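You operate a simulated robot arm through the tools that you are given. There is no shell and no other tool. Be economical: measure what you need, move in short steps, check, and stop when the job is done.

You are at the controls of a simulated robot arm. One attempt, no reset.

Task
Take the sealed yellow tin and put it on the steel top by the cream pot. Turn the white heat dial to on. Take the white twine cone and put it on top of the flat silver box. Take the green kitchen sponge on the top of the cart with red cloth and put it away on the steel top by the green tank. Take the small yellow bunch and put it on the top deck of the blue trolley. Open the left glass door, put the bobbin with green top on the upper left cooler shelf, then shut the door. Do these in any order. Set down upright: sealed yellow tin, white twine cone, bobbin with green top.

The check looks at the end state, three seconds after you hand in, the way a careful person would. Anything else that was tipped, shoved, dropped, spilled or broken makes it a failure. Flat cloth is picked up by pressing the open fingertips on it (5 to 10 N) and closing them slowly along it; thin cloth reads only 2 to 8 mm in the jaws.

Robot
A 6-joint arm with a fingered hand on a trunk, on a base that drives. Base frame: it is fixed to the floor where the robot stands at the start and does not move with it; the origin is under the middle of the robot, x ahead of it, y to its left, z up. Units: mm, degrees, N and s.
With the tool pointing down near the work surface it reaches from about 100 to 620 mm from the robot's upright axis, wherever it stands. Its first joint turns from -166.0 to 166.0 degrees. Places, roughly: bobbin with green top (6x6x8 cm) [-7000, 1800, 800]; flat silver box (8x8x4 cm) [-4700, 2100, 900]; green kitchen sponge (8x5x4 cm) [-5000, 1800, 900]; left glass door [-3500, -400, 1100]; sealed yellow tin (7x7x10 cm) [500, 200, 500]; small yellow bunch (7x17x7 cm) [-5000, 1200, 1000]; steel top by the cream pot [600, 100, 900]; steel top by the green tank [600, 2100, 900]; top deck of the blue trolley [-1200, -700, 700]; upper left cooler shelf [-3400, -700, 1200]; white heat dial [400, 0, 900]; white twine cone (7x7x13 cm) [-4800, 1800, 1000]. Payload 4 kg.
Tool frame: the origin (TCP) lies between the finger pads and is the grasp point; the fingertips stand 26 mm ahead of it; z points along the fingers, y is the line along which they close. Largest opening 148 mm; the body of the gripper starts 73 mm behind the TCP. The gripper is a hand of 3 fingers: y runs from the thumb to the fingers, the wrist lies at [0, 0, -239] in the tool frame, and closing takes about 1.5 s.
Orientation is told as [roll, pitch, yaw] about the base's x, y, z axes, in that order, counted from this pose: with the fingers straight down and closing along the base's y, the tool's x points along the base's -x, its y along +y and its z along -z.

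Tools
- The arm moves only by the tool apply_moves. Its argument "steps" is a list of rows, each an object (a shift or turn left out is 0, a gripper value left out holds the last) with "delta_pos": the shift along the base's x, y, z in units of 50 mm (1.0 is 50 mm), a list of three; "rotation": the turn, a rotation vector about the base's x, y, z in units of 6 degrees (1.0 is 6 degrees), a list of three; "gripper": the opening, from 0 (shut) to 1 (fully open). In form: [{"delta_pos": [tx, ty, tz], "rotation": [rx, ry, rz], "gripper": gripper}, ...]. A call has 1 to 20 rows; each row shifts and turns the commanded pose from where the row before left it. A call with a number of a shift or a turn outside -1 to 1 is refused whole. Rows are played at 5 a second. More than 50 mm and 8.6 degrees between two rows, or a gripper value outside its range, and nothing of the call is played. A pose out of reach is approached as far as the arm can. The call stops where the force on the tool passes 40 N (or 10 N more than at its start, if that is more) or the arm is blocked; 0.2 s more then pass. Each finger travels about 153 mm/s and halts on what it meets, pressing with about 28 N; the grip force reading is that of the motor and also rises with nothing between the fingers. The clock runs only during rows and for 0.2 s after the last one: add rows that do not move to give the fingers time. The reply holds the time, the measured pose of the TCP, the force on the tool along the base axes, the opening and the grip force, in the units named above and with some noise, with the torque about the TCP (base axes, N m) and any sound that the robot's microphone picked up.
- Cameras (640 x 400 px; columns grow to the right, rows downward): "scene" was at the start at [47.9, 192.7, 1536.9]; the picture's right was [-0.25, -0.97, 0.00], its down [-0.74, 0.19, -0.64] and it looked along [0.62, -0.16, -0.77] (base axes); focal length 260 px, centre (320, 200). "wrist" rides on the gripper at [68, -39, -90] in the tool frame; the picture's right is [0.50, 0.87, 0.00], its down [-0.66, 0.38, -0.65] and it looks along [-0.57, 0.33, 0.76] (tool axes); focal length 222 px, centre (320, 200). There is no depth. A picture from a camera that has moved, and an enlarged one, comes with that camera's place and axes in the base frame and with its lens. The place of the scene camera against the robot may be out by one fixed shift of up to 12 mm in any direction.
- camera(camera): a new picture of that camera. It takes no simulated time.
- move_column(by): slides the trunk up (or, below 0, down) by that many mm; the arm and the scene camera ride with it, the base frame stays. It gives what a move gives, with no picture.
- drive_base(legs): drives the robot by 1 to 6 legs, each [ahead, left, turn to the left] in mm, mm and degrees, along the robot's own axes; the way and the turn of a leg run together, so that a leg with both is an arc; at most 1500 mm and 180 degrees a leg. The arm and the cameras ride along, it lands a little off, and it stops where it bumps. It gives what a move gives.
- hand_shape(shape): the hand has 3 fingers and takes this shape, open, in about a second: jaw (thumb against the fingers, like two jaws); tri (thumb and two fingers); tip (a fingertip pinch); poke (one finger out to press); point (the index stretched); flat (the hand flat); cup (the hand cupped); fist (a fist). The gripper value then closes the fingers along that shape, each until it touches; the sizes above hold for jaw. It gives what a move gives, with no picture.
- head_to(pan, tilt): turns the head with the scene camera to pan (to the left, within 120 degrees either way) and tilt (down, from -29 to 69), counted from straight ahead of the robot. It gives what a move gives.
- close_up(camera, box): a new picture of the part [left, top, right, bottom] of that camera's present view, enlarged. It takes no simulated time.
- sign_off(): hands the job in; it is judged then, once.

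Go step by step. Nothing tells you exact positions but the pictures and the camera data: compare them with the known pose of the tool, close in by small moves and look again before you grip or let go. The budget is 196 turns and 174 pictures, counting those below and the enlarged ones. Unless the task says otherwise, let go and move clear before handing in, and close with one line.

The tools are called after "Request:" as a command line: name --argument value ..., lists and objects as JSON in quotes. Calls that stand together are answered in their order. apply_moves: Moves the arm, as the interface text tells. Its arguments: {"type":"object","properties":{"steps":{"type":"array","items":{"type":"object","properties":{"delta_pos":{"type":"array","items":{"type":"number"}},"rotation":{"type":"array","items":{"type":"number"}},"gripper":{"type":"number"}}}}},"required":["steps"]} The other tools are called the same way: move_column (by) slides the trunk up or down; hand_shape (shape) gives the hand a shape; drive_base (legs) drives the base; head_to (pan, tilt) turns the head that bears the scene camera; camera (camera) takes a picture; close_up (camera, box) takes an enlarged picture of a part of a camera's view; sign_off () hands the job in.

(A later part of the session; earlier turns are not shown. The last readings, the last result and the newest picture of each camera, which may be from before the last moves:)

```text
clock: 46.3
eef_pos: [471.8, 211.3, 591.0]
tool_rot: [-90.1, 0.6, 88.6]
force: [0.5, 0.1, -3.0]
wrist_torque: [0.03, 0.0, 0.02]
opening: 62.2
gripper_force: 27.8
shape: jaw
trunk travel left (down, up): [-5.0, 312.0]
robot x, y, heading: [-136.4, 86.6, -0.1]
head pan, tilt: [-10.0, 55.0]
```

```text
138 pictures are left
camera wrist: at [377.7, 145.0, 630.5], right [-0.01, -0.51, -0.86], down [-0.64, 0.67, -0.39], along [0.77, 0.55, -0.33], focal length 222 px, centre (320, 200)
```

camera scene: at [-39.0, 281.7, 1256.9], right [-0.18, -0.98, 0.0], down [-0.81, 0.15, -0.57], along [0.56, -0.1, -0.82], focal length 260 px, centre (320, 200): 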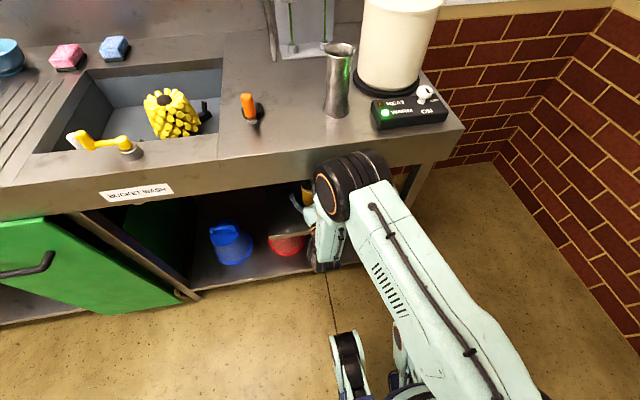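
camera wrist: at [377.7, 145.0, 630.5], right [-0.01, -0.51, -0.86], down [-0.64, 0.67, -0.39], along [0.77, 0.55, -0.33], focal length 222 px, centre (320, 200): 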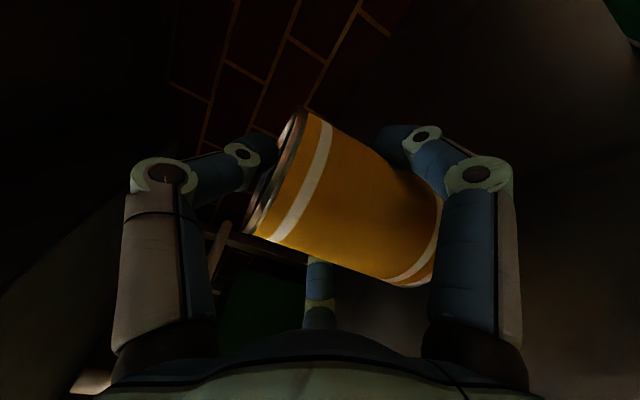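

The tin is held upright. I'll back the base out and raise the column.

Request:
drive_base --legs '[[-260, 0, 0]]'

Request:
move_column --by 310

Request:
apply_moves --steps '[{"delta_pos": [0, 0, 0.5]}, {"delta_pos": [0, 0, 0.5]}, {"delta_pos": [0, 0, 0.5]}, {"delta_pos": [0, 0, 0.5]}, {}]'

Request:
camera --camera "scene"

Request:
camera --camera "wrist"

```text
clock: 48.2
eef_pos: [212.5, 210.4, 590.9]
tool_rot: [-90.1, 0.6, 88.4]
force: [-0.7, -0.1, -3.6]
wrist_torque: [-0.01, 0.01, -0.01]
opening: 62.1
gripper_force: 27.6
shape: jaw
trunk travel left (down, up): [-5.0, 312.0]
robot x, y, heading: [-398.4, 83.6, -0.7]
head pan, tilt: [-10.0, 55.0]
```

```text
clock: 51.3
eef_pos: [211.1, 210.3, 900.8]
tool_rot: [-90.1, 0.6, 88.5]
force: [0.5, 0.9, -2.6]
wrist_torque: [-0.02, 0.02, 0.01]
opening: 61.9
gripper_force: 28.1
shape: jaw
trunk travel left (down, up): [-315.0, 2.0]
robot x, y, heading: [-395.4, 87.3, -0.7]
head pan, tilt: [-10.0, 55.0]
```

```text
clock: 52.5
eef_pos: [213.8, 208.5, 1001.7]
tool_rot: [-90.1, 0.6, 88.3]
force: [1.1, 0.8, -3.7]
wrist_torque: [0.03, 0.01, 0.01]
opening: 61.8
gripper_force: 27.6
shape: jaw
trunk travel left (down, up): [-315.0, 2.0]
robot x, y, heading: [-397.7, 84.3, -0.5]
head pan, tilt: [-10.0, 55.0]
```

```text
137 pictures are left
camera scene: at [-352.4, 283.8, 1571.9], right [-0.18, -0.98, 0.0], down [-0.81, 0.15, -0.57], along [0.56, -0.1, -0.82], focal length 260 px, centre (320, 200)
```

scene: 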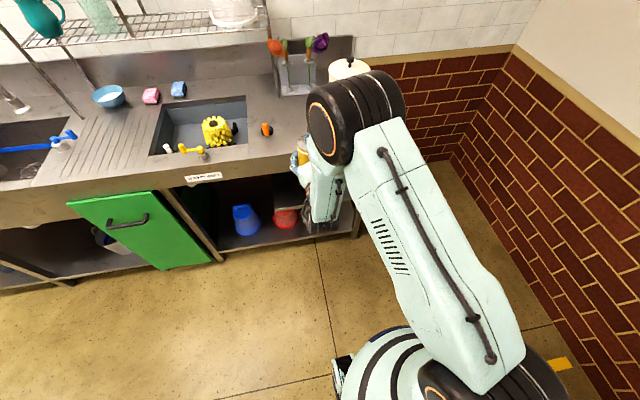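

```text
136 pictures are left
camera wrist: at [119.8, 144.4, 1041.2], right [-0.01, -0.51, -0.86], down [-0.64, 0.67, -0.39], along [0.77, 0.54, -0.33], focal length 222 px, centre (320, 200)
```

wrist: 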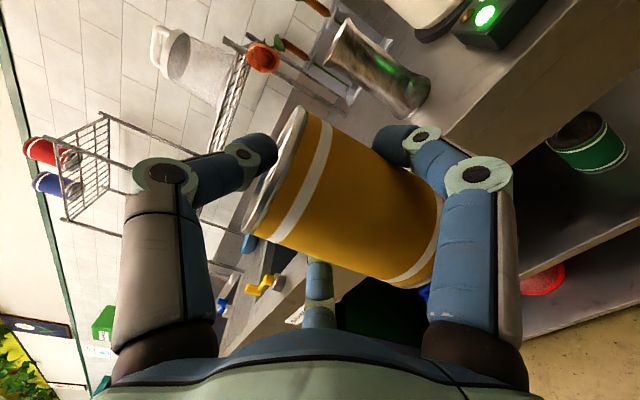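

I'll drive forward and left so the tin is over the free counter strip left of the jug.

Request:
drive_base --legs '[[0, 48, 0], [198, 0, 0]]'

Request:
camera --camera "wrist"

Request:
head_to --pan 0 --tilt 55

Request:
camera --camera "scene"

```text
clock: 54.7
eef_pos: [408.0, 253.5, 1001.7]
tool_rot: [-90.1, 0.6, 88.3]
force: [-0.2, 0.5, -3.7]
wrist_torque: [0.02, 0.01, 0.03]
opening: 61.8
gripper_force: 28.3
shape: jaw
trunk travel left (down, up): [-315.0, 2.0]
robot x, y, heading: [-200.1, 130.3, -0.5]
head pan, tilt: [-10.0, 55.0]
```

```text
135 pictures are left
camera wrist: at [314.2, 188.7, 1040.6], right [-0.01, -0.51, -0.86], down [-0.63, 0.67, -0.39], along [0.77, 0.54, -0.33], focal length 222 px, centre (320, 200)
```

wrist: 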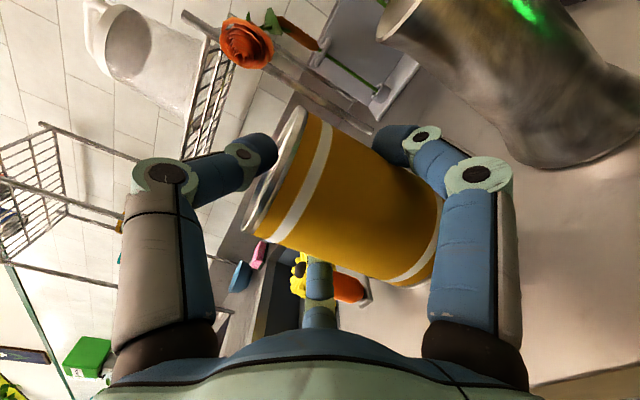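

```text
clock: 55.5
eef_pos: [408.7, 253.4, 1001.8]
tool_rot: [-90.1, 0.6, 88.3]
force: [-1.0, -0.1, -2.5]
wrist_torque: [-0.02, 0.03, -0.01]
opening: 62.0
gripper_force: 28.0
shape: jaw
trunk travel left (down, up): [-315.0, 2.0]
robot x, y, heading: [-199.3, 127.6, -0.8]
head pan, tilt: [0.0, 55.0]
```

```text
134 pictures are left
camera scene: at [-156.6, 341.9, 1571.9], right [-0.01, -1.0, 0.0], down [-0.82, 0.01, -0.57], along [0.57, -0.01, -0.82], focal length 260 px, centre (320, 200)
```

scene: 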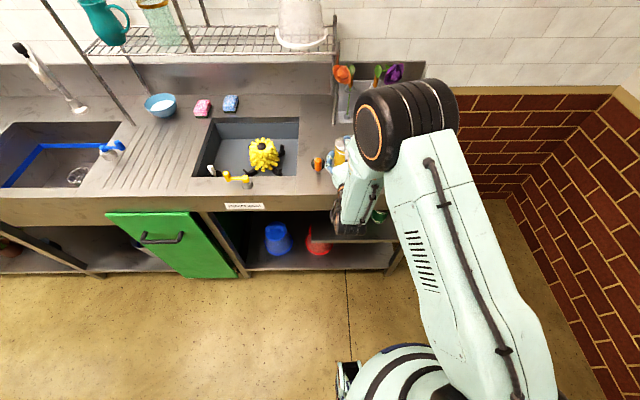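

There's clear space below. Lowering toward the counter in small steps.

Request:
apply_moves --steps '[{"delta_pos": [0.1, 0, -0.3]}, {"delta_pos": [0, 0, -0.25]}, {"delta_pos": [0, 0, -0.15]}, {"delta_pos": [0, 0, -0.06]}, {}]'

Request:
camera --camera "wrist"

```text
clock: 56.6
eef_pos: [413.3, 252.7, 963.4]
tool_rot: [-90.0, 0.6, 88.3]
force: [0.1, 0.4, -2.7]
wrist_torque: [0.01, 0.03, -0.03]
opening: 61.7
gripper_force: 27.9
shape: jaw
trunk travel left (down, up): [-315.0, 2.0]
robot x, y, heading: [-203.3, 133.2, -0.8]
head pan, tilt: [0.0, 55.0]
```

```text
133 pictures are left
camera wrist: at [318.7, 188.5, 1002.1], right [-0.01, -0.51, -0.86], down [-0.63, 0.67, -0.39], along [0.77, 0.54, -0.33], focal length 222 px, centre (320, 200)
```

wrist: 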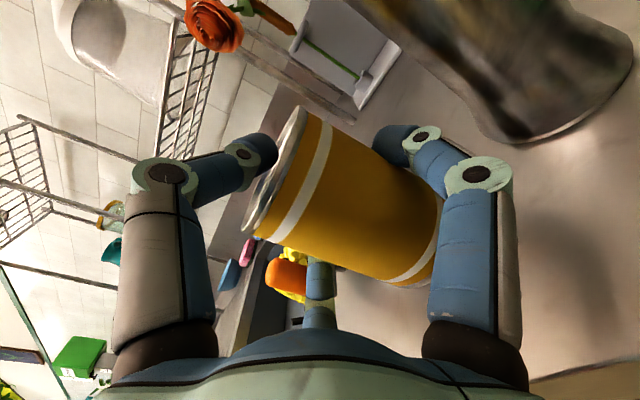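

Request:
apply_moves --steps '[{"delta_pos": [0, 0, -0.06]}, {"delta_pos": [0, 0, -0.04]}, {}]'

Request:
apply_moves --steps '[{"delta_pos": [0, 0, -0.04]}, {"delta_pos": [0, 0, -0.04]}, {}]'

```text
clock: 57.5
eef_pos: [412.7, 254.4, 959.1]
tool_rot: [-90.1, 0.6, 88.3]
force: [-0.6, 0.3, -3.8]
wrist_torque: [0.01, -0.01, 0.01]
opening: 61.8
gripper_force: 28.2
shape: jaw
trunk travel left (down, up): [-315.0, 2.0]
robot x, y, heading: [-199.4, 129.4, -0.7]
head pan, tilt: [0.0, 55.0]
```

```text
clock: 58.2
eef_pos: [414.6, 254.3, 954.0]
tool_rot: [-90.3, 0.7, 88.2]
force: [0.3, 0.6, -4.0]
wrist_torque: [0.0, 0.02, -0.01]
opening: 61.8
gripper_force: 28.0
shape: jaw
trunk travel left (down, up): [-315.0, 2.0]
robot x, y, heading: [-200.9, 130.6, -0.8]
head pan, tilt: [0.0, 55.0]
```

Request:
apply_moves --steps '[{"delta_pos": [0, 0, -0.04]}, {"delta_pos": [0, 0, -0.04]}, {}]'

Request:
apply_moves --steps '[{"delta_pos": [0, 0, -0.04]}, {"delta_pos": [0, 0, -0.04]}, {}]'

Request:
camera --camera "wrist"

```text
clock: 59.0
eef_pos: [413.2, 253.2, 951.5]
tool_rot: [-90.2, 0.5, 88.3]
force: [-0.1, 0.0, -2.6]
wrist_torque: [-0.04, 0.01, 0.03]
opening: 62.0
gripper_force: 28.4
shape: jaw
trunk travel left (down, up): [-315.0, 2.0]
robot x, y, heading: [-197.9, 128.3, -0.7]
head pan, tilt: [0.0, 55.0]
```

```text
clock: 59.9
eef_pos: [412.3, 255.0, 949.2]
tool_rot: [-90.3, 0.6, 88.2]
force: [-0.8, -0.4, 3.9]
wrist_torque: [0.01, -0.18, 0.0]
opening: 61.9
gripper_force: 28.1
shape: jaw
trunk travel left (down, up): [-315.0, 2.0]
robot x, y, heading: [-199.2, 128.8, -0.7]
head pan, tilt: [0.0, 55.0]
```

```text
132 pictures are left
camera wrist: at [319.0, 188.9, 987.5], right [-0.01, -0.51, -0.86], down [-0.63, 0.67, -0.39], along [0.77, 0.54, -0.33], focal length 222 px, centre (320, 200)
```

wrist: 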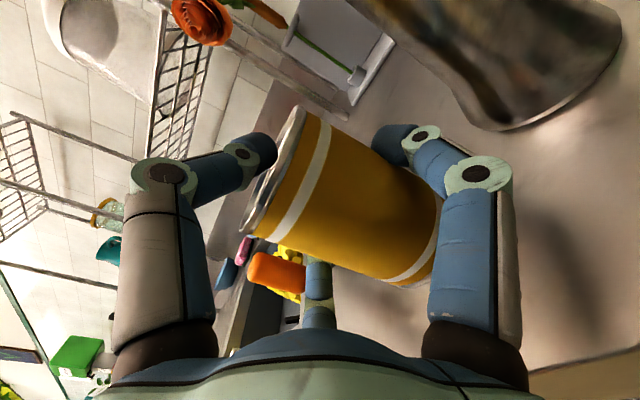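

The tin has touched down (counter top near z≈873). I'll open partway and back off straight toward the robot.

Request:
apply_moves --steps '[{"gripper": 0.45}, {"gripper": 0.5}, {"gripper": 0.55}, {"gripper": 0.6}, {"gripper": 0.65}, {}]'

Request:
camera --camera "wrist"

```text
clock: 61.2
eef_pos: [412.9, 253.5, 948.3]
tool_rot: [-90.3, 0.6, 88.3]
force: [0.6, -0.3, 0.5]
wrist_torque: [0.02, 0.02, 0.01]
opening: 95.5
gripper_force: 0.2
shape: jaw
trunk travel left (down, up): [-315.0, 2.0]
robot x, y, heading: [-203.7, 131.2, -0.6]
head pan, tilt: [0.0, 55.0]
```

```text
131 pictures are left
camera wrist: at [319.3, 189.0, 986.7], right [-0.01, -0.51, -0.86], down [-0.63, 0.67, -0.39], along [0.77, 0.54, -0.33], focal length 222 px, centre (320, 200)
```

wrist: 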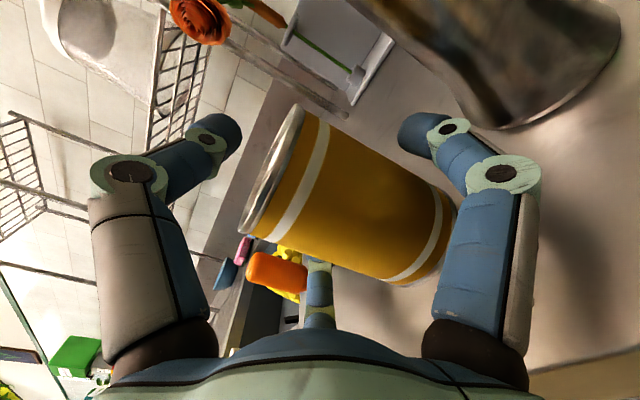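

The tin stands free. I'll back the base off and return the hand to fingers-down.

Request:
drive_base --legs '[[-230, 0, 0]]'

Request:
apply_moves --steps '[{"delta_pos": [0, 0, 0.6], "rotation": [0, 1, 0]}, {"delta_pos": [0, 0, 0.6], "rotation": [0, 1, 0]}, {"delta_pos": [0, 0, 0.6], "rotation": [0, 1, 0]}, {"delta_pos": [0, 0, 0.6], "rotation": [0, 1, 0]}, {"delta_pos": [0, 0, 0.6], "rotation": [0, 1, 0]}, {"delta_pos": [0, 0, 0.6], "rotation": [0, 1, 0]}, {"rotation": [0, 1, 0]}, {"rotation": [0, 1, 0]}, {"rotation": [0, 1, 0]}, {"rotation": [0, 1, 0]}, {"rotation": [0, 1, 0]}, {"rotation": [0, 1, 0]}, {"rotation": [0, 1, 0]}, {"rotation": [0, 1, 0]}, {"rotation": [0, 1, 0]}, {}]'

Request:
apply_moves --steps '[{"rotation": [0, 0, -1]}, {"rotation": [0, 0, -1]}, {"rotation": [0, 0, -1]}, {"rotation": [0, 0, -1]}, {"rotation": [0, 0, -1]}, {"rotation": [0, 0, -1]}, {"rotation": [0, 0, -1]}, {"rotation": [0, 0, -1]}, {"rotation": [0, 0, -1]}, {"rotation": [0, 0, -1]}, {"rotation": [0, 0, -1]}, {"rotation": [0, 0, -1]}, {}]'

Request:
camera --camera "scene"

```text
clock: 63.0
eef_pos: [179.0, 255.6, 947.7]
tool_rot: [-90.2, 0.6, 88.1]
force: [0.4, -0.2, 0.2]
wrist_torque: [0.03, -0.03, 0.03]
opening: 95.7
gripper_force: 0.0
shape: jaw
trunk travel left (down, up): [-315.0, 2.0]
robot x, y, heading: [-436.4, 131.2, -0.9]
head pan, tilt: [0.0, 55.0]
```

```text
clock: 66.4
eef_pos: [179.0, 254.4, 1128.2]
tool_rot: [-0.1, 2.0, 90.7]
force: [-0.3, 0.3, 0.2]
wrist_torque: [-0.02, 0.03, 0.0]
opening: 95.9
gripper_force: 0.0
shape: jaw
trunk travel left (down, up): [-315.0, 2.0]
robot x, y, heading: [-434.4, 135.2, -1.0]
head pan, tilt: [0.0, 55.0]
```

```text
clock: 69.2
eef_pos: [179.6, 255.2, 1127.2]
tool_rot: [-0.1, 1.9, 18.6]
force: [-0.6, -0.2, -1.1]
wrist_torque: [0.05, 0.0, 0.01]
opening: 95.9
gripper_force: 0.1
shape: jaw
trunk travel left (down, up): [-315.0, 2.0]
robot x, y, heading: [-433.3, 132.5, -0.8]
head pan, tilt: [0.0, 55.0]
```

```text
130 pictures are left
camera scene: at [-390.1, 345.0, 1571.9], right [-0.02, -1.0, 0.0], down [-0.82, 0.01, -0.57], along [0.57, -0.01, -0.82], focal length 260 px, centre (320, 200)
```

scene: 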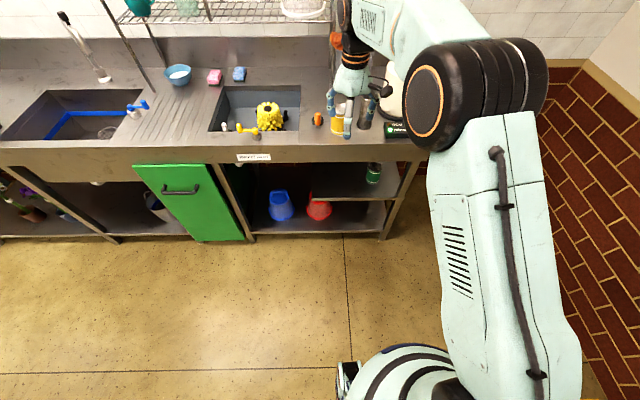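

I'll retract the arm so that driving the base forward 430 mm puts the hand right over the tin.

Request:
apply_moves --steps '[{"delta_pos": [-0.9, 0, 0], "rotation": [0, -0.3, 0]}, {"delta_pos": [-0.9, 0, 0]}, {"delta_pos": [-0.9, 0, 0]}, {"delta_pos": [-0.9, 0, 0]}, {"delta_pos": [-0.4, 0, 0]}, {}]'

Request:
drive_base --legs '[[430, 0, 1]]'

Request:
camera --camera "wrist"

Request:
camera --camera "scene"

```text
clock: 70.6
eef_pos: [-19.2, 254.1, 1126.2]
tool_rot: [-0.7, 0.2, 18.6]
force: [0.8, -0.3, 0.3]
wrist_torque: [0.01, 0.01, 0.0]
opening: 95.7
gripper_force: 0.1
shape: jaw
trunk travel left (down, up): [-315.0, 2.0]
robot x, y, heading: [-432.9, 134.2, -0.9]
head pan, tilt: [0.0, 55.0]
```

```text
clock: 73.2
eef_pos: [401.5, 255.9, 1126.8]
tool_rot: [-0.7, 0.2, 19.2]
force: [1.4, -1.5, 0.4]
wrist_torque: [-0.01, 0.0, 0.0]
opening: 95.9
gripper_force: 0.2
shape: jaw
trunk travel left (down, up): [-315.0, 2.0]
robot x, y, heading: [-7.7, 129.7, 0.2]
head pan, tilt: [0.0, 55.0]
```

```text
129 pictures are left
camera wrist: at [350.0, 197.8, 1217.4], right [-0.76, 0.65, -0.01], down [0.49, 0.58, 0.65], along [0.43, 0.49, -0.76], focal length 222 px, centre (320, 200)
```

wrist: 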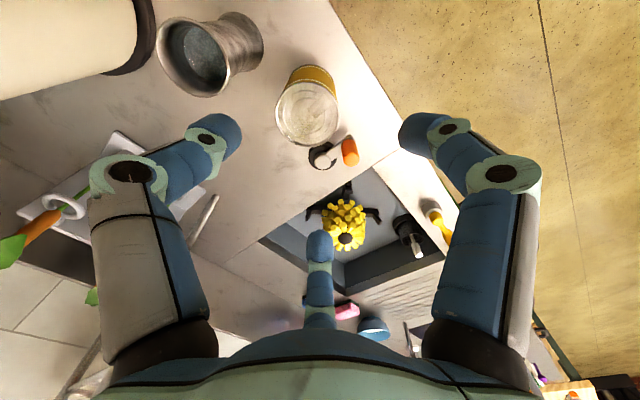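

```text
128 pictures are left
camera scene: at [31.2, 341.5, 1571.8], right [0.0, -1.0, 0.0], down [-0.82, 0.0, -0.57], along [0.57, 0.0, -0.82], focal length 260 px, centre (320, 200)
```

scene: 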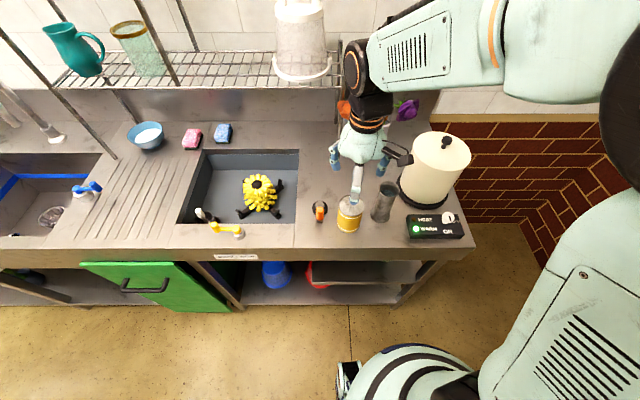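

The tin's top is at (418, 252). The jug lies in the thumb's direction, so I'll yaw to about -38° to put a finger gap toward it and go above the tin.

Request:
apply_moves --steps '[{"rotation": [0, 0, -1], "delta_pos": [0.33, -0.08, 0]}, {"rotation": [0, 0, -1]}, {"rotation": [0, 0, -1]}, {"rotation": [0, 0, -1]}, {"rotation": [0, 0, -1]}, {"rotation": [0, 0, -1]}, {"rotation": [0, 0, -1], "delta_pos": [0, 0, -0.4]}, {"rotation": [0, 0, -1], "delta_pos": [0, 0, -0.4]}, {"rotation": [0, 0, -1], "delta_pos": [0, 0, -0.4]}, {"rotation": [0, 0, -0.5], "delta_pos": [0, 0, -0.4]}, {}]'

Request:
camera --camera "wrist"

Request:
close_up --camera "scene" --box '[280, 100, 480, 250]'

```text
clock: 75.6
eef_pos: [417.5, 250.8, 1044.9]
tool_rot: [-0.7, 0.2, -37.7]
force: [0.5, 0.3, -0.4]
wrist_torque: [0.01, 0.0, 0.04]
opening: 96.0
gripper_force: 0.0
shape: jaw
trunk travel left (down, up): [-315.0, 2.0]
robot x, y, heading: [-12.8, 130.1, -0.3]
head pan, tilt: [0.0, 55.0]
```

```text
127 pictures are left
camera wrist: at [339.4, 262.4, 1136.3], right [0.13, 0.99, -0.01], down [0.76, -0.1, 0.65], along [0.64, -0.09, -0.76], focal length 222 px, centre (320, 200)
```

wrist: 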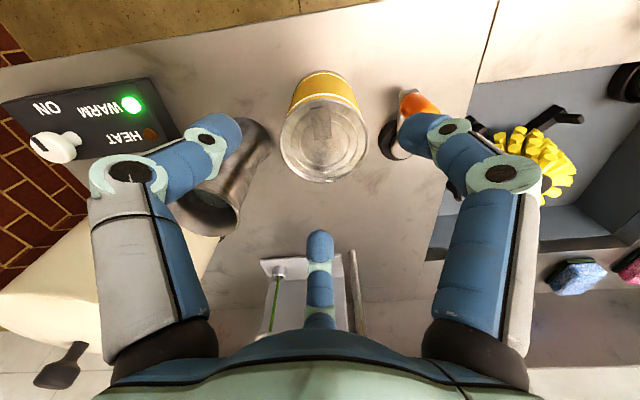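

```text
2.67 times, centred on (380, 175) of scene
camera zoom: at [30.7, 341.5, 1571.9], right [0.0, -1.0, 0.0], down [-0.82, 0.0, -0.57], along [0.57, 0.0, -0.82], focal length 692 px, centre (160, 267)
```

zoom: 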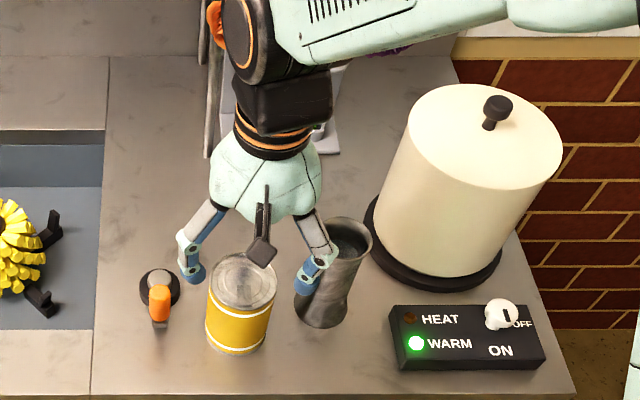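

The alignment is good. Descending around the tin's top and gripping.

Request:
apply_moves --steps '[{"delta_pos": [-0.05, 0.06, -0.4]}, {"delta_pos": [0, 0, -0.4]}, {"delta_pos": [0, 0, -0.4]}, {"delta_pos": [0, 0, -0.35]}, {"delta_pos": [0, 0, -0.2]}, {}]'

Request:
camera --camera "wrist"

Request:
close_up --camera "scene" --box '[280, 100, 480, 250]'

```text
clock: 77.0
eef_pos: [416.6, 252.8, 959.4]
tool_rot: [-0.7, 0.2, -37.7]
force: [-0.3, 0.2, 0.7]
wrist_torque: [-0.05, -0.05, 0.01]
opening: 95.9
gripper_force: 0.1
shape: jaw
trunk travel left (down, up): [-315.0, 2.0]
robot x, y, heading: [-13.5, 128.8, -0.2]
head pan, tilt: [0.0, 55.0]
```

```text
125 pictures are left
camera wrist: at [337.5, 264.6, 1050.7], right [0.13, 0.99, -0.01], down [0.76, -0.1, 0.65], along [0.64, -0.09, -0.76], focal length 222 px, centre (320, 200)
```

wrist: 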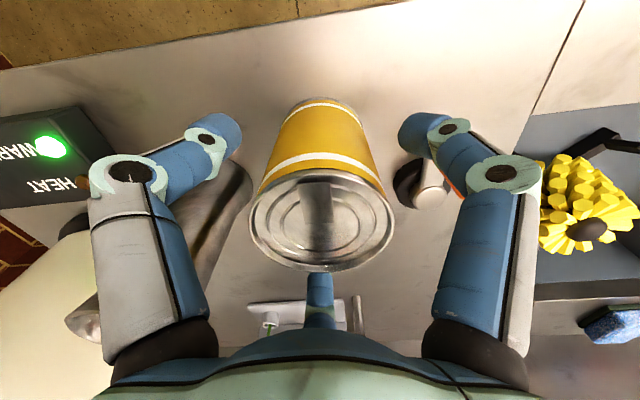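

```text
2.67 times, centred on (380, 175) of scene
camera zoom: at [30.9, 341.5, 1571.9], right [0.0, -1.0, 0.0], down [-0.82, 0.0, -0.57], along [0.57, 0.0, -0.82], focal length 692 px, centre (160, 267)
```

zoom: 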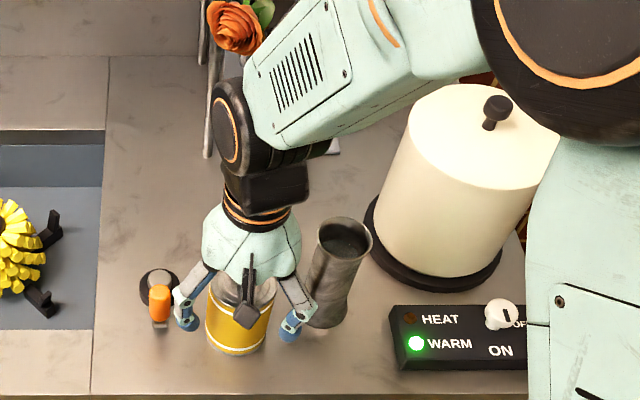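

Request:
apply_moves --steps '[{"delta_pos": [-0.04, 0.02, 0], "gripper": 0.58}, {"gripper": 0.52}, {"gripper": 0.46}, {"gripper": 0.4}, {"gripper": 0.3}, {"gripper": 0.2}, {"gripper": 0.1}, {}, {}, {"delta_pos": [0, 0, 0.1]}, {"delta_pos": [0, 0, 0.3]}, {}]'

Request:
camera --camera "wrist"

```text
clock: 79.6
eef_pos: [415.1, 254.8, 978.8]
tool_rot: [-0.7, 0.2, -37.8]
force: [0.3, -0.9, -2.9]
wrist_torque: [0.03, 0.05, 0.02]
opening: 59.5
gripper_force: 28.4
shape: jaw
trunk travel left (down, up): [-315.0, 2.0]
robot x, y, heading: [-13.8, 131.6, -0.4]
head pan, tilt: [0.0, 55.0]
```

```text
123 pictures are left
camera wrist: at [336.8, 265.5, 1070.5], right [0.13, 0.99, -0.01], down [0.76, -0.1, 0.65], along [0.64, -0.09, -0.76], focal length 222 px, centre (320, 200)
```

wrist: 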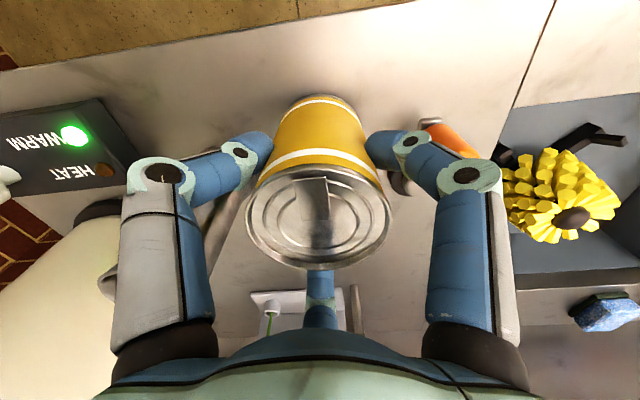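

Held. I'll lift above the jug, nudge the base forward 25 mm, rotate the hand so a finger gap faces the pot, and move to about (597, 138).

Request:
apply_moves --steps '[{"delta_pos": [0, 0, 0.8]}, {"delta_pos": [0, 0, 0.8]}, {"delta_pos": [0, 0, 0.8]}, {"delta_pos": [0, 0, 0.5]}, {"rotation": [0, 0, 1]}, {"rotation": [0, 0, 1]}, {"rotation": [0, 0, 1]}, {"rotation": [0, 0, 1]}, {"rotation": [0, 0, 1]}, {"rotation": [0, 0, 1]}, {"rotation": [0, 0, 1]}, {"rotation": [0, 0, 1]}, {"rotation": [0, 0, 1]}, {}]'

Request:
drive_base --legs '[[30, 0, 0]]'

Request:
apply_moves --steps '[{"delta_pos": [0.7, -0.5, 0]}, {"delta_pos": [0.7, -0.5, 0]}, {"delta_pos": [0.7, -0.5, 0]}, {"delta_pos": [0.7, -0.4, 0]}, {}]'

Request:
camera --camera "wrist"

Request:
camera --camera "scene"

```text
clock: 82.6
eef_pos: [415.1, 257.3, 1124.7]
tool_rot: [-0.7, 0.2, 16.5]
force: [-0.1, -0.7, -3.0]
wrist_torque: [-0.02, 0.01, -0.01]
opening: 59.6
gripper_force: 28.8
shape: jaw
trunk travel left (down, up): [-315.0, 2.0]
robot x, y, heading: [-9.9, 126.2, -0.2]
head pan, tilt: [0.0, 55.0]
```

```text
clock: 83.4
eef_pos: [444.0, 256.4, 1123.2]
tool_rot: [-0.7, 0.2, 16.3]
force: [0.2, 0.2, -3.1]
wrist_torque: [0.01, 0.02, -0.02]
opening: 59.6
gripper_force: 28.0
shape: jaw
trunk travel left (down, up): [-315.0, 2.0]
robot x, y, heading: [18.9, 133.4, -0.3]
head pan, tilt: [0.0, 55.0]
```

```text
clock: 84.6
eef_pos: [586.0, 164.8, 1125.8]
tool_rot: [-0.7, 0.2, 16.3]
force: [0.4, 0.8, -3.7]
wrist_torque: [-0.04, 0.01, 0.0]
opening: 59.6
gripper_force: 27.7
shape: jaw
trunk travel left (down, up): [-315.0, 2.0]
robot x, y, heading: [15.3, 130.7, -0.3]
head pan, tilt: [0.0, 55.0]
```

```text
122 pictures are left
camera wrist: at [530.4, 110.0, 1216.0], right [-0.72, 0.69, -0.01], down [0.52, 0.56, 0.65], along [0.45, 0.46, -0.76], focal length 222 px, centre (320, 200)
```

wrist: 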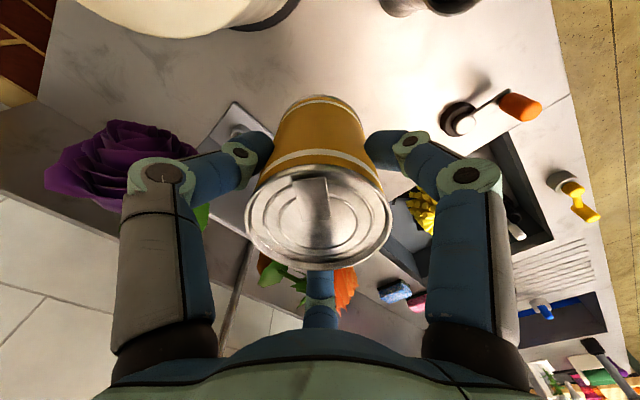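

```text
121 pictures are left
camera scene: at [60.0, 341.7, 1571.9], right [0.0, -1.0, 0.0], down [-0.82, 0.0, -0.57], along [0.57, 0.0, -0.82], focal length 260 px, centre (320, 200)
```

scene: 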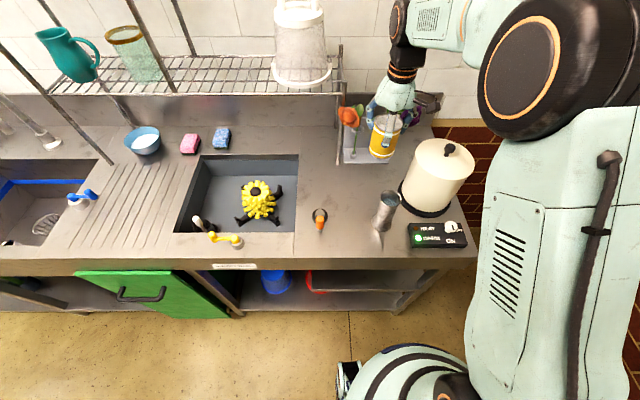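

The purple flower hangs near (661, 89, 1110), so I'll keep the palm clear of it. I'll retreat a little, rotate to yaw about 55°, descend there, then slide in to about (580, 150).

Request:
apply_moves --steps '[{"delta_pos": [-0.7, 0.4, 0]}, {"delta_pos": [-0.2, 0.1, 0], "rotation": [0, 0, 1]}, {"rotation": [0, 0, 1]}, {"rotation": [0, 0, 1]}, {"rotation": [0, 0, 1]}, {"rotation": [0, 0, 1]}, {"rotation": [0, 0, 1]}, {"rotation": [0.1, 0, 0.4]}, {"delta_pos": [0, 0, -0.7]}, {"delta_pos": [0, 0, -0.7]}, {"delta_pos": [0, 0, -0.7]}, {"delta_pos": [0, 0, -0.6]}, {}]'

Request:
camera --camera "wrist"

Request:
camera --camera "scene"

```text
clock: 87.4
eef_pos: [537.4, 186.2, 990.4]
tool_rot: [-0.4, -0.3, 54.6]
force: [1.1, 0.0, -4.0]
wrist_torque: [0.02, 0.0, -0.03]
opening: 59.5
gripper_force: 28.5
shape: jaw
trunk travel left (down, up): [-315.0, 2.0]
robot x, y, heading: [19.2, 127.7, -0.0]
head pan, tilt: [0.0, 55.0]
```

```text
120 pictures are left
camera wrist: at [528.0, 108.2, 1079.0], right [-1.0, 0.09, -0.01], down [0.06, 0.75, 0.65], along [0.07, 0.65, -0.76], focal length 222 px, centre (320, 200)
```

wrist: 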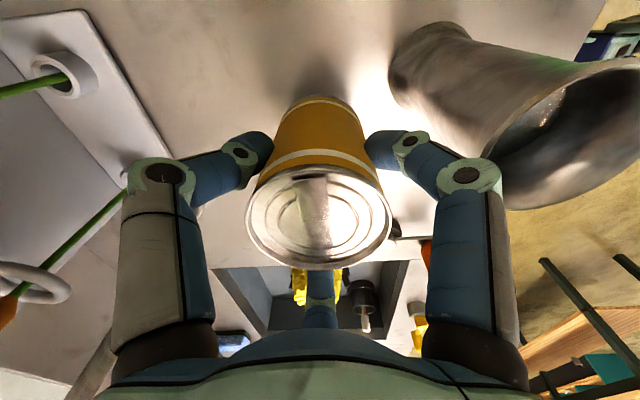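

```text
119 pictures are left
camera scene: at [60.6, 341.5, 1571.9], right [0.0, -1.0, 0.0], down [-0.82, 0.0, -0.57], along [0.57, 0.0, -0.82], focal length 260 px, centre (320, 200)
```

scene: 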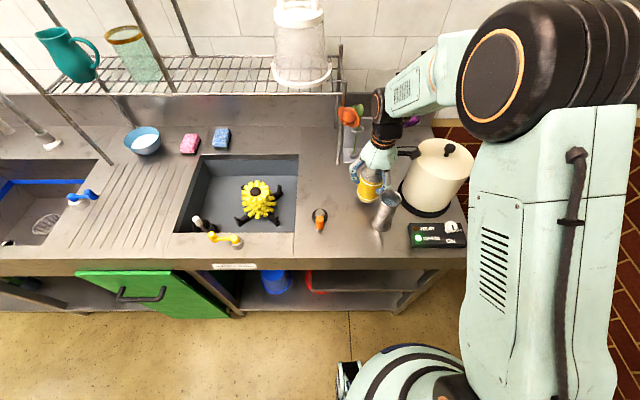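

The wrist camera would come close to the pot at this yaw. I'll raise 50 mm and turn −120°, which gives the same finger pattern with the camera facing away from the pot.

Request:
apply_moves --steps '[{"delta_pos": [0, 0, 0.6]}, {"delta_pos": [0, 0, 0.5]}, {"rotation": [0, 0, -1.0]}, {"rotation": [0, 0, -1.0]}, {"rotation": [0, 0, -1.0]}, {"rotation": [0, 0, -1.0]}, {"rotation": [0, 0, -1.0]}, {"rotation": [0, 0, -1.0]}, {"rotation": [0, 0, -1.0]}, {"rotation": [0, 0, -1.0]}, {"rotation": [0, 0, -1.0]}, {"rotation": [0, 0, -1.0]}, {"rotation": [0, 0, -1.0]}, {"rotation": [0, 0, -1.0]}, {"rotation": [0, 0, -1.0]}, {"rotation": [0, 0, -1.0]}, {"rotation": [0, 0, -1.0]}, {"rotation": [0, 0, -1.0]}, {"rotation": [0, 0, -1.0]}, {"rotation": [0, 0, -1.0]}]'

Request:
apply_moves --steps '[{"rotation": [0, 0, -1]}, {"rotation": [0, 0, -1]}, {"delta_pos": [0, 0, -0.5]}, {"delta_pos": [0, 0, -0.6]}, {}]'

Request:
camera --camera "wrist"

Request:
close_up --camera "scene" --box '[300, 80, 480, 250]'

```text
clock: 91.6
eef_pos: [539.8, 186.2, 1044.0]
tool_rot: [-0.4, -0.2, -53.4]
force: [-0.1, 0.2, -3.1]
wrist_torque: [-0.01, 0.02, -0.03]
opening: 59.5
gripper_force: 28.1
shape: jaw
trunk travel left (down, up): [-315.0, 2.0]
robot x, y, heading: [20.4, 127.3, 0.4]
head pan, tilt: [0.0, 55.0]
```

```text
clock: 92.8
eef_pos: [538.3, 185.6, 988.1]
tool_rot: [-0.4, -0.2, -65.3]
force: [0.2, 0.0, -3.3]
wrist_torque: [0.02, -0.03, 0.01]
opening: 59.5
gripper_force: 27.9
shape: jaw
trunk travel left (down, up): [-315.0, 2.0]
robot x, y, heading: [19.6, 130.3, -0.3]
head pan, tilt: [0.0, 55.0]
```

```text
118 pictures are left
camera wrist: at [474.6, 230.8, 1077.8], right [0.58, 0.82, -0.01], down [0.62, -0.43, 0.65], along [0.53, -0.38, -0.76], focal length 222 px, centre (320, 200)
```

wrist: 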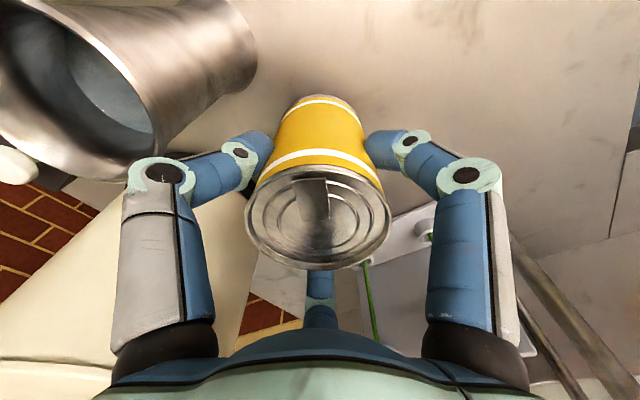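

```text
2.35 times, centred on (390, 165) of scene
camera zoom: at [60.6, 341.5, 1571.9], right [0.0, -1.0, 0.0], down [-0.82, 0.0, -0.57], along [0.57, 0.0, -0.82], focal length 611 px, centre (155, 282)
```

zoom: 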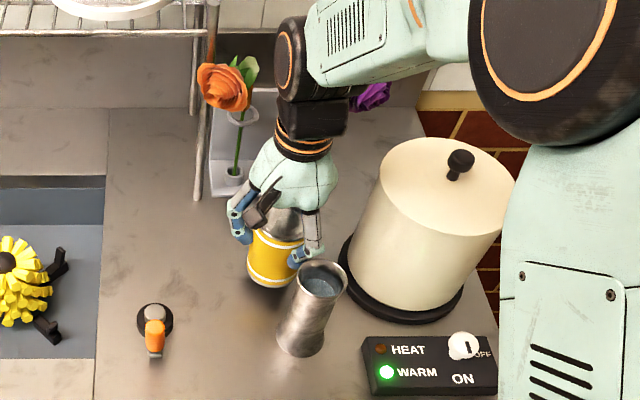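

Request:
apply_moves --steps '[{"delta_pos": [0.4, -0.34, 0]}, {"delta_pos": [0.4, -0.34, 0]}, {"delta_pos": [0, 0, -0.2]}, {}]'

Request:
camera --camera "wrist"

Request:
close_up --camera "scene" --box '[300, 80, 480, 250]'

```text
clock: 93.8
eef_pos: [581.3, 151.5, 980.0]
tool_rot: [-0.4, -0.2, -65.2]
force: [0.5, -0.3, -3.8]
wrist_torque: [0.0, 0.03, 0.02]
opening: 59.5
gripper_force: 27.6
shape: jaw
trunk travel left (down, up): [-315.0, 2.0]
robot x, y, heading: [17.5, 130.2, -0.2]
head pan, tilt: [0.0, 55.0]
```

```text
116 pictures are left
camera wrist: at [515.0, 198.2, 1069.7], right [0.58, 0.82, -0.01], down [0.62, -0.43, 0.65], along [0.53, -0.38, -0.76], focal length 222 px, centre (320, 200)
```

wrist: 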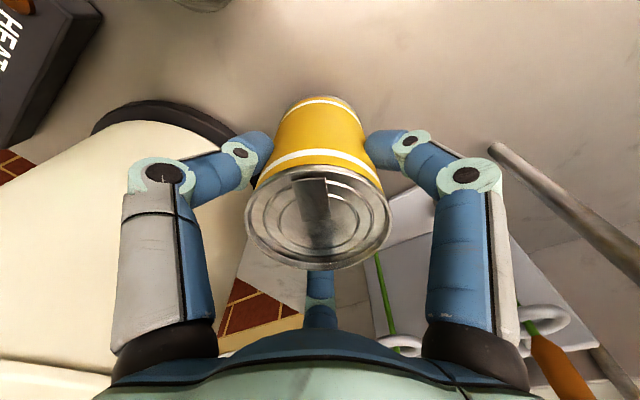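

```text
2.35 times, centred on (390, 165) of scene
camera zoom: at [60.9, 341.3, 1571.9], right [0.0, -1.0, 0.0], down [-0.82, 0.0, -0.57], along [0.57, 0.0, -0.82], focal length 611 px, centre (155, 282)
```

zoom: 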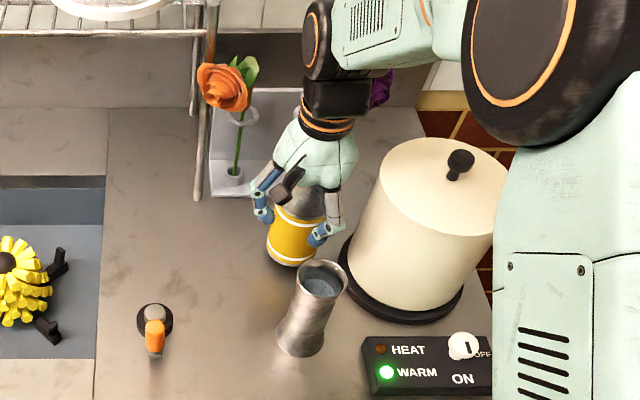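

Clear on all sides. Lowering the last 20 mm (contact expected near z≈959).

Request:
apply_moves --steps '[{"delta_pos": [0, 0, -0.2]}, {"delta_pos": [0, 0, -0.12]}, {"delta_pos": [0, 0, -0.05]}, {}]'

Request:
apply_moves --steps '[{"delta_pos": [0, 0, -0.04]}, {}]'

```text
clock: 94.8
eef_pos: [579.9, 152.6, 961.3]
tool_rot: [-0.4, -0.2, -65.3]
force: [0.1, 0.0, -3.4]
wrist_torque: [0.02, -0.01, 0.0]
opening: 59.3
gripper_force: 28.2
shape: jaw
trunk travel left (down, up): [-315.0, 2.0]
robot x, y, heading: [20.0, 131.6, 0.2]
head pan, tilt: [0.0, 55.0]
```

```text
clock: 95.4
eef_pos: [579.5, 152.5, 959.9]
tool_rot: [-0.3, -0.2, -65.3]
force: [1.2, -0.9, 7.5]
wrist_torque: [0.0, 0.12, 0.0]
opening: 59.7
gripper_force: 27.4
shape: jaw
trunk travel left (down, up): [-315.0, 2.0]
robot x, y, heading: [20.3, 127.2, -0.2]
head pan, tilt: [0.0, 55.0]
```

Contact. Releasing and rising straight up.

Request:
apply_moves --steps '[{"gripper": 0.44}, {"gripper": 0.5}, {"gripper": 0.56}, {"gripper": 0.6}, {}, {"delta_pos": [0, 0, 0.5]}, {"delta_pos": [-0.1, 0.05, 0.6]}, {"delta_pos": [-0.4, 0.3, 0.7]}, {"delta_pos": [-0.5, 0.3, 0.7]}, {"delta_pos": [-0.6, 0.3, 0.6]}, {"delta_pos": [-0.9, 0, 0.3]}, {"delta_pos": [-0.9, 0, 0]}, {"delta_pos": [-0.9, 0, 0]}]'

Request:
close_up --camera "scene" --box '[300, 80, 480, 250]'

```text
clock: 98.2
eef_pos: [361.3, 198.5, 1125.7]
tool_rot: [-0.3, -0.3, -65.3]
force: [-0.2, 0.2, -0.3]
wrist_torque: [0.0, -0.04, 0.02]
opening: 88.2
gripper_force: 0.0
shape: jaw
trunk travel left (down, up): [-315.0, 2.0]
robot x, y, heading: [15.4, 129.5, 0.0]
head pan, tilt: [0.0, 55.0]
```

```text
2.35 times, centred on (390, 165) of scene
camera zoom: at [58.7, 341.2, 1571.9], right [0.0, -1.0, 0.0], down [-0.82, 0.0, -0.57], along [0.57, 0.0, -0.82], focal length 611 px, centre (155, 282)
```

zoom: 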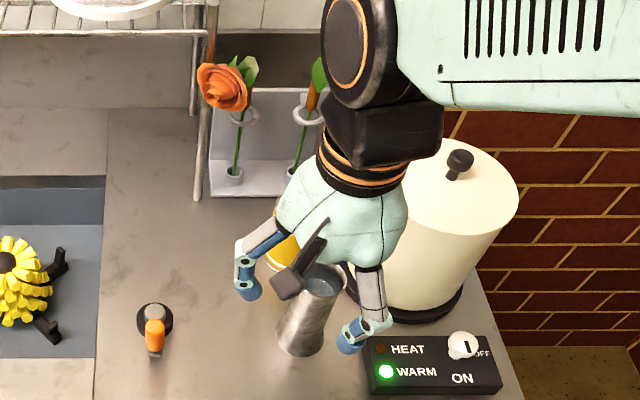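

The tin is placed. I'll back away, turn the hand to neutral, and survey the room.

Request:
drive_base --legs '[[-450, 0, 0]]'

Request:
apply_moves --steps '[{"rotation": [0, 0, 1], "gripper": 1}, {"rotation": [0, 0, 1]}, {"rotation": [0, 0, 1]}, {"rotation": [0, 0, 1]}, {"rotation": [0, 0, 1]}, {"rotation": [0, 0, 1]}, {"rotation": [0, 0, 1]}, {"rotation": [0, 0, 1]}, {"rotation": [0, 0, 1]}, {"rotation": [0, 0, 1]}, {"rotation": [0, 0, 0.9]}]'

Request:
head_to --pan 115 --tilt 20

Request:
camera --camera "scene"

Request:
head_to --pan -115 --tilt 20

Request:
camera --camera "scene"

```text
clock: 100.9
eef_pos: [-82.5, 198.4, 1127.0]
tool_rot: [-0.3, -0.3, -65.5]
force: [-0.2, 0.0, -0.1]
wrist_torque: [-0.01, -0.01, 0.01]
opening: 88.2
gripper_force: 0.1
shape: jaw
trunk travel left (down, up): [-315.0, 2.0]
robot x, y, heading: [-429.2, 131.6, -0.2]
head pan, tilt: [0.0, 55.0]
```

```text
clock: 103.3
eef_pos: [-82.2, 199.8, 1126.6]
tool_rot: [-0.4, -0.3, 0.2]
force: [-0.6, 0.6, -0.4]
wrist_torque: [-0.01, 0.0, 0.02]
opening: 147.6
gripper_force: 0.0
shape: jaw
trunk travel left (down, up): [-315.0, 2.0]
robot x, y, heading: [-429.8, 126.4, -0.1]
head pan, tilt: [0.0, 55.0]
```

```text
clock: 105.3
eef_pos: [-82.5, 199.8, 1125.6]
tool_rot: [-0.4, -0.2, 0.1]
force: [-0.9, 0.6, -0.4]
wrist_torque: [0.02, 0.03, -0.02]
opening: 147.8
gripper_force: 0.0
shape: jaw
trunk travel left (down, up): [-315.0, 2.0]
robot x, y, heading: [-422.4, 133.2, -0.5]
head pan, tilt: [115.0, 20.0]
```

```text
113 pictures are left
camera scene: at [-496.0, 428.1, 1624.0], right [0.91, 0.42, 0.0], down [0.14, -0.31, -0.94], along [-0.39, 0.85, -0.34], focal length 260 px, centre (320, 200)
```

scene: 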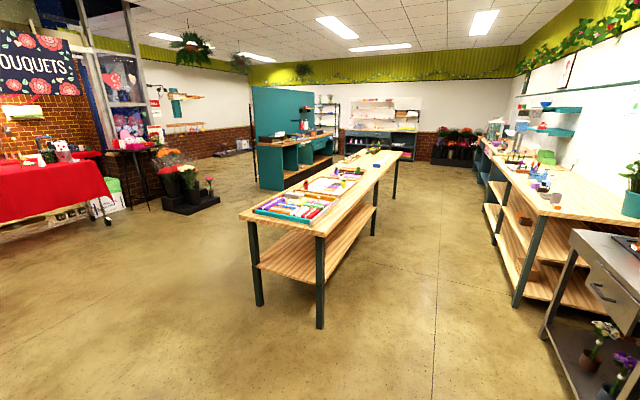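

```text
clock: 108.6
eef_pos: [-81.7, 200.0, 1126.6]
tool_rot: [-0.3, -0.2, 0.0]
force: [0.3, 0.5, 0.5]
wrist_torque: [-0.01, 0.0, 0.02]
opening: 147.9
gripper_force: 0.1
shape: jaw
trunk travel left (down, up): [-315.0, 2.0]
robot x, y, heading: [-425.7, 129.6, -0.4]
head pan, tilt: [-115.0, 20.0]
```

```text
112 pictures are left
camera scene: at [-496.8, 259.2, 1624.0], right [-0.9, 0.43, 0.0], down [0.15, 0.31, -0.94], along [-0.4, -0.85, -0.34], focal length 260 px, centre (320, 200)
```

scene: 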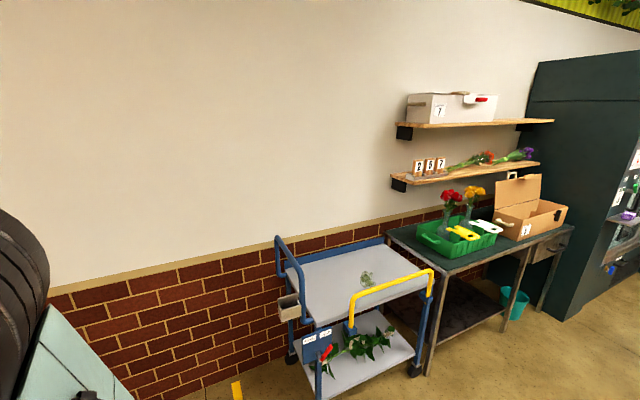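

I can see the red-cloth cart far off toward -x/+y, and the blue trolley and cooler on the -y side. I'll turn and drive toward the cart.

Request:
head_to --pan 0 --tilt 25

Request:
drive_base --legs '[[0, 0, 165.5], [1500, 0, 0], [1200, 0, 0]]'

Request:
camera --camera "scene"

```text
clock: 110.5
eef_pos: [-82.1, 201.0, 1126.0]
tool_rot: [-0.4, -0.3, -0.1]
force: [-0.6, -0.1, 0.2]
wrist_torque: [0.02, 0.02, 0.02]
opening: 147.9
gripper_force: 0.0
shape: jaw
trunk travel left (down, up): [-315.0, 2.0]
robot x, y, heading: [-426.2, 132.7, -0.3]
head pan, tilt: [0.0, 25.0]
```

```text
clock: 130.6
eef_pos: [-3429.8, 883.1, 1126.1]
tool_rot: [-0.5, -0.2, 165.1]
force: [-0.3, -0.5, 0.2]
wrist_torque: [-0.02, 0.0, 0.02]
opening: 147.8
gripper_force: 0.1
shape: jaw
trunk travel left (down, up): [-315.0, 2.0]
robot x, y, heading: [-3075.3, 861.7, 165.0]
head pan, tilt: [0.0, 25.0]
```

```text
111 pictures are left
camera scene: at [-3189.6, 676.4, 1615.9], right [0.26, 0.97, 0.0], down [0.41, -0.11, -0.91], along [-0.88, 0.24, -0.42], focal length 260 px, centre (320, 200)
```

scene: 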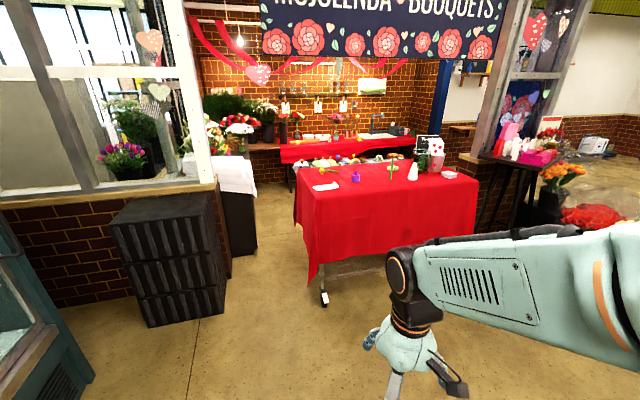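

I'm in front of the red-cloth cart. Zooming in on its top.

Request:
close_up --camera "scene" --box '[280, 120, 490, 230]'

```text
3.05 times, centred on (385, 175) of scene
camera zoom: at [-3189.6, 676.4, 1615.9], right [0.26, 0.97, 0.0], down [0.41, -0.11, -0.91], along [-0.88, 0.24, -0.42], focal length 791 px, centre (122, 276)
```

zoom: 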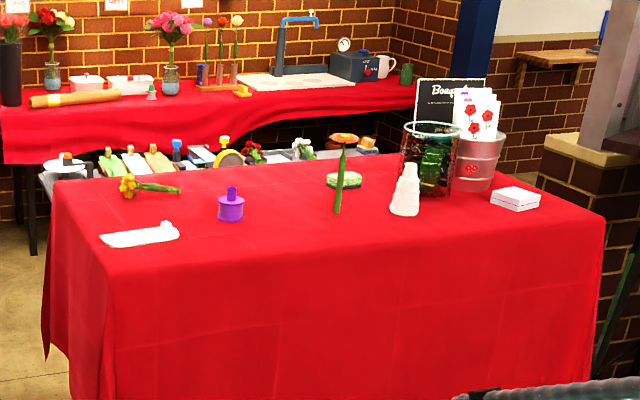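

I have rough positions on the cart: cone (-4876, 1894), box (-4847, 2216), sponge (-5098, 1845), yellow bunch (-5200, 1310). I'll drive up in front of the cart facing it.

Request:
drive_base --legs '[[1370, -650, 0], [0, 0, 15]]'

Request:
head_to --pan 0 --tilt 45

Request:
camera --camera "scene"

Request:
camera --camera "wrist"

```text
refused: leg 1 is longer than a leg can be; nothing moved
```

```text
clock: 131.4
eef_pos: [-3429.4, 883.1, 1126.2]
tool_rot: [-0.3, -0.3, 165.1]
force: [-0.3, -0.1, 0.0]
wrist_torque: [-0.03, -0.01, -0.02]
opening: 148.0
gripper_force: 0.1
shape: jaw
trunk travel left (down, up): [-315.0, 2.0]
robot x, y, heading: [-3080.2, 862.1, 165.1]
head pan, tilt: [0.0, 45.0]
```

```text
109 pictures are left
camera scene: at [-3179.0, 673.5, 1585.4], right [0.26, 0.97, 0.0], down [0.68, -0.18, -0.71], along [-0.68, 0.18, -0.71], focal length 260 px, centre (320, 200)
```

scene: 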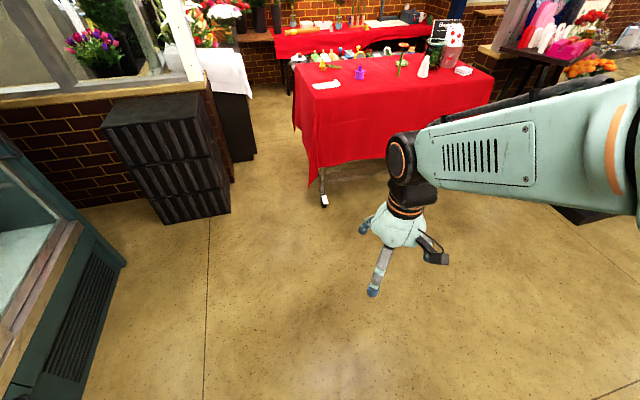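

```text
108 pictures are left
camera wrist: at [-3355.4, 902.9, 1216.0], right [0.26, -0.96, -0.01], down [-0.73, -0.2, 0.65], along [-0.63, -0.17, -0.76], focal length 222 px, centre (320, 200)
```

wrist: 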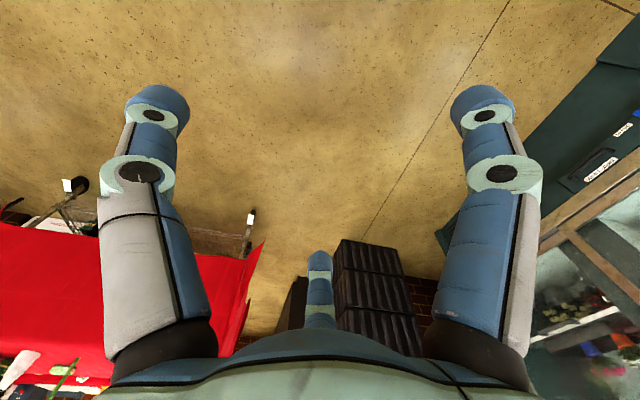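

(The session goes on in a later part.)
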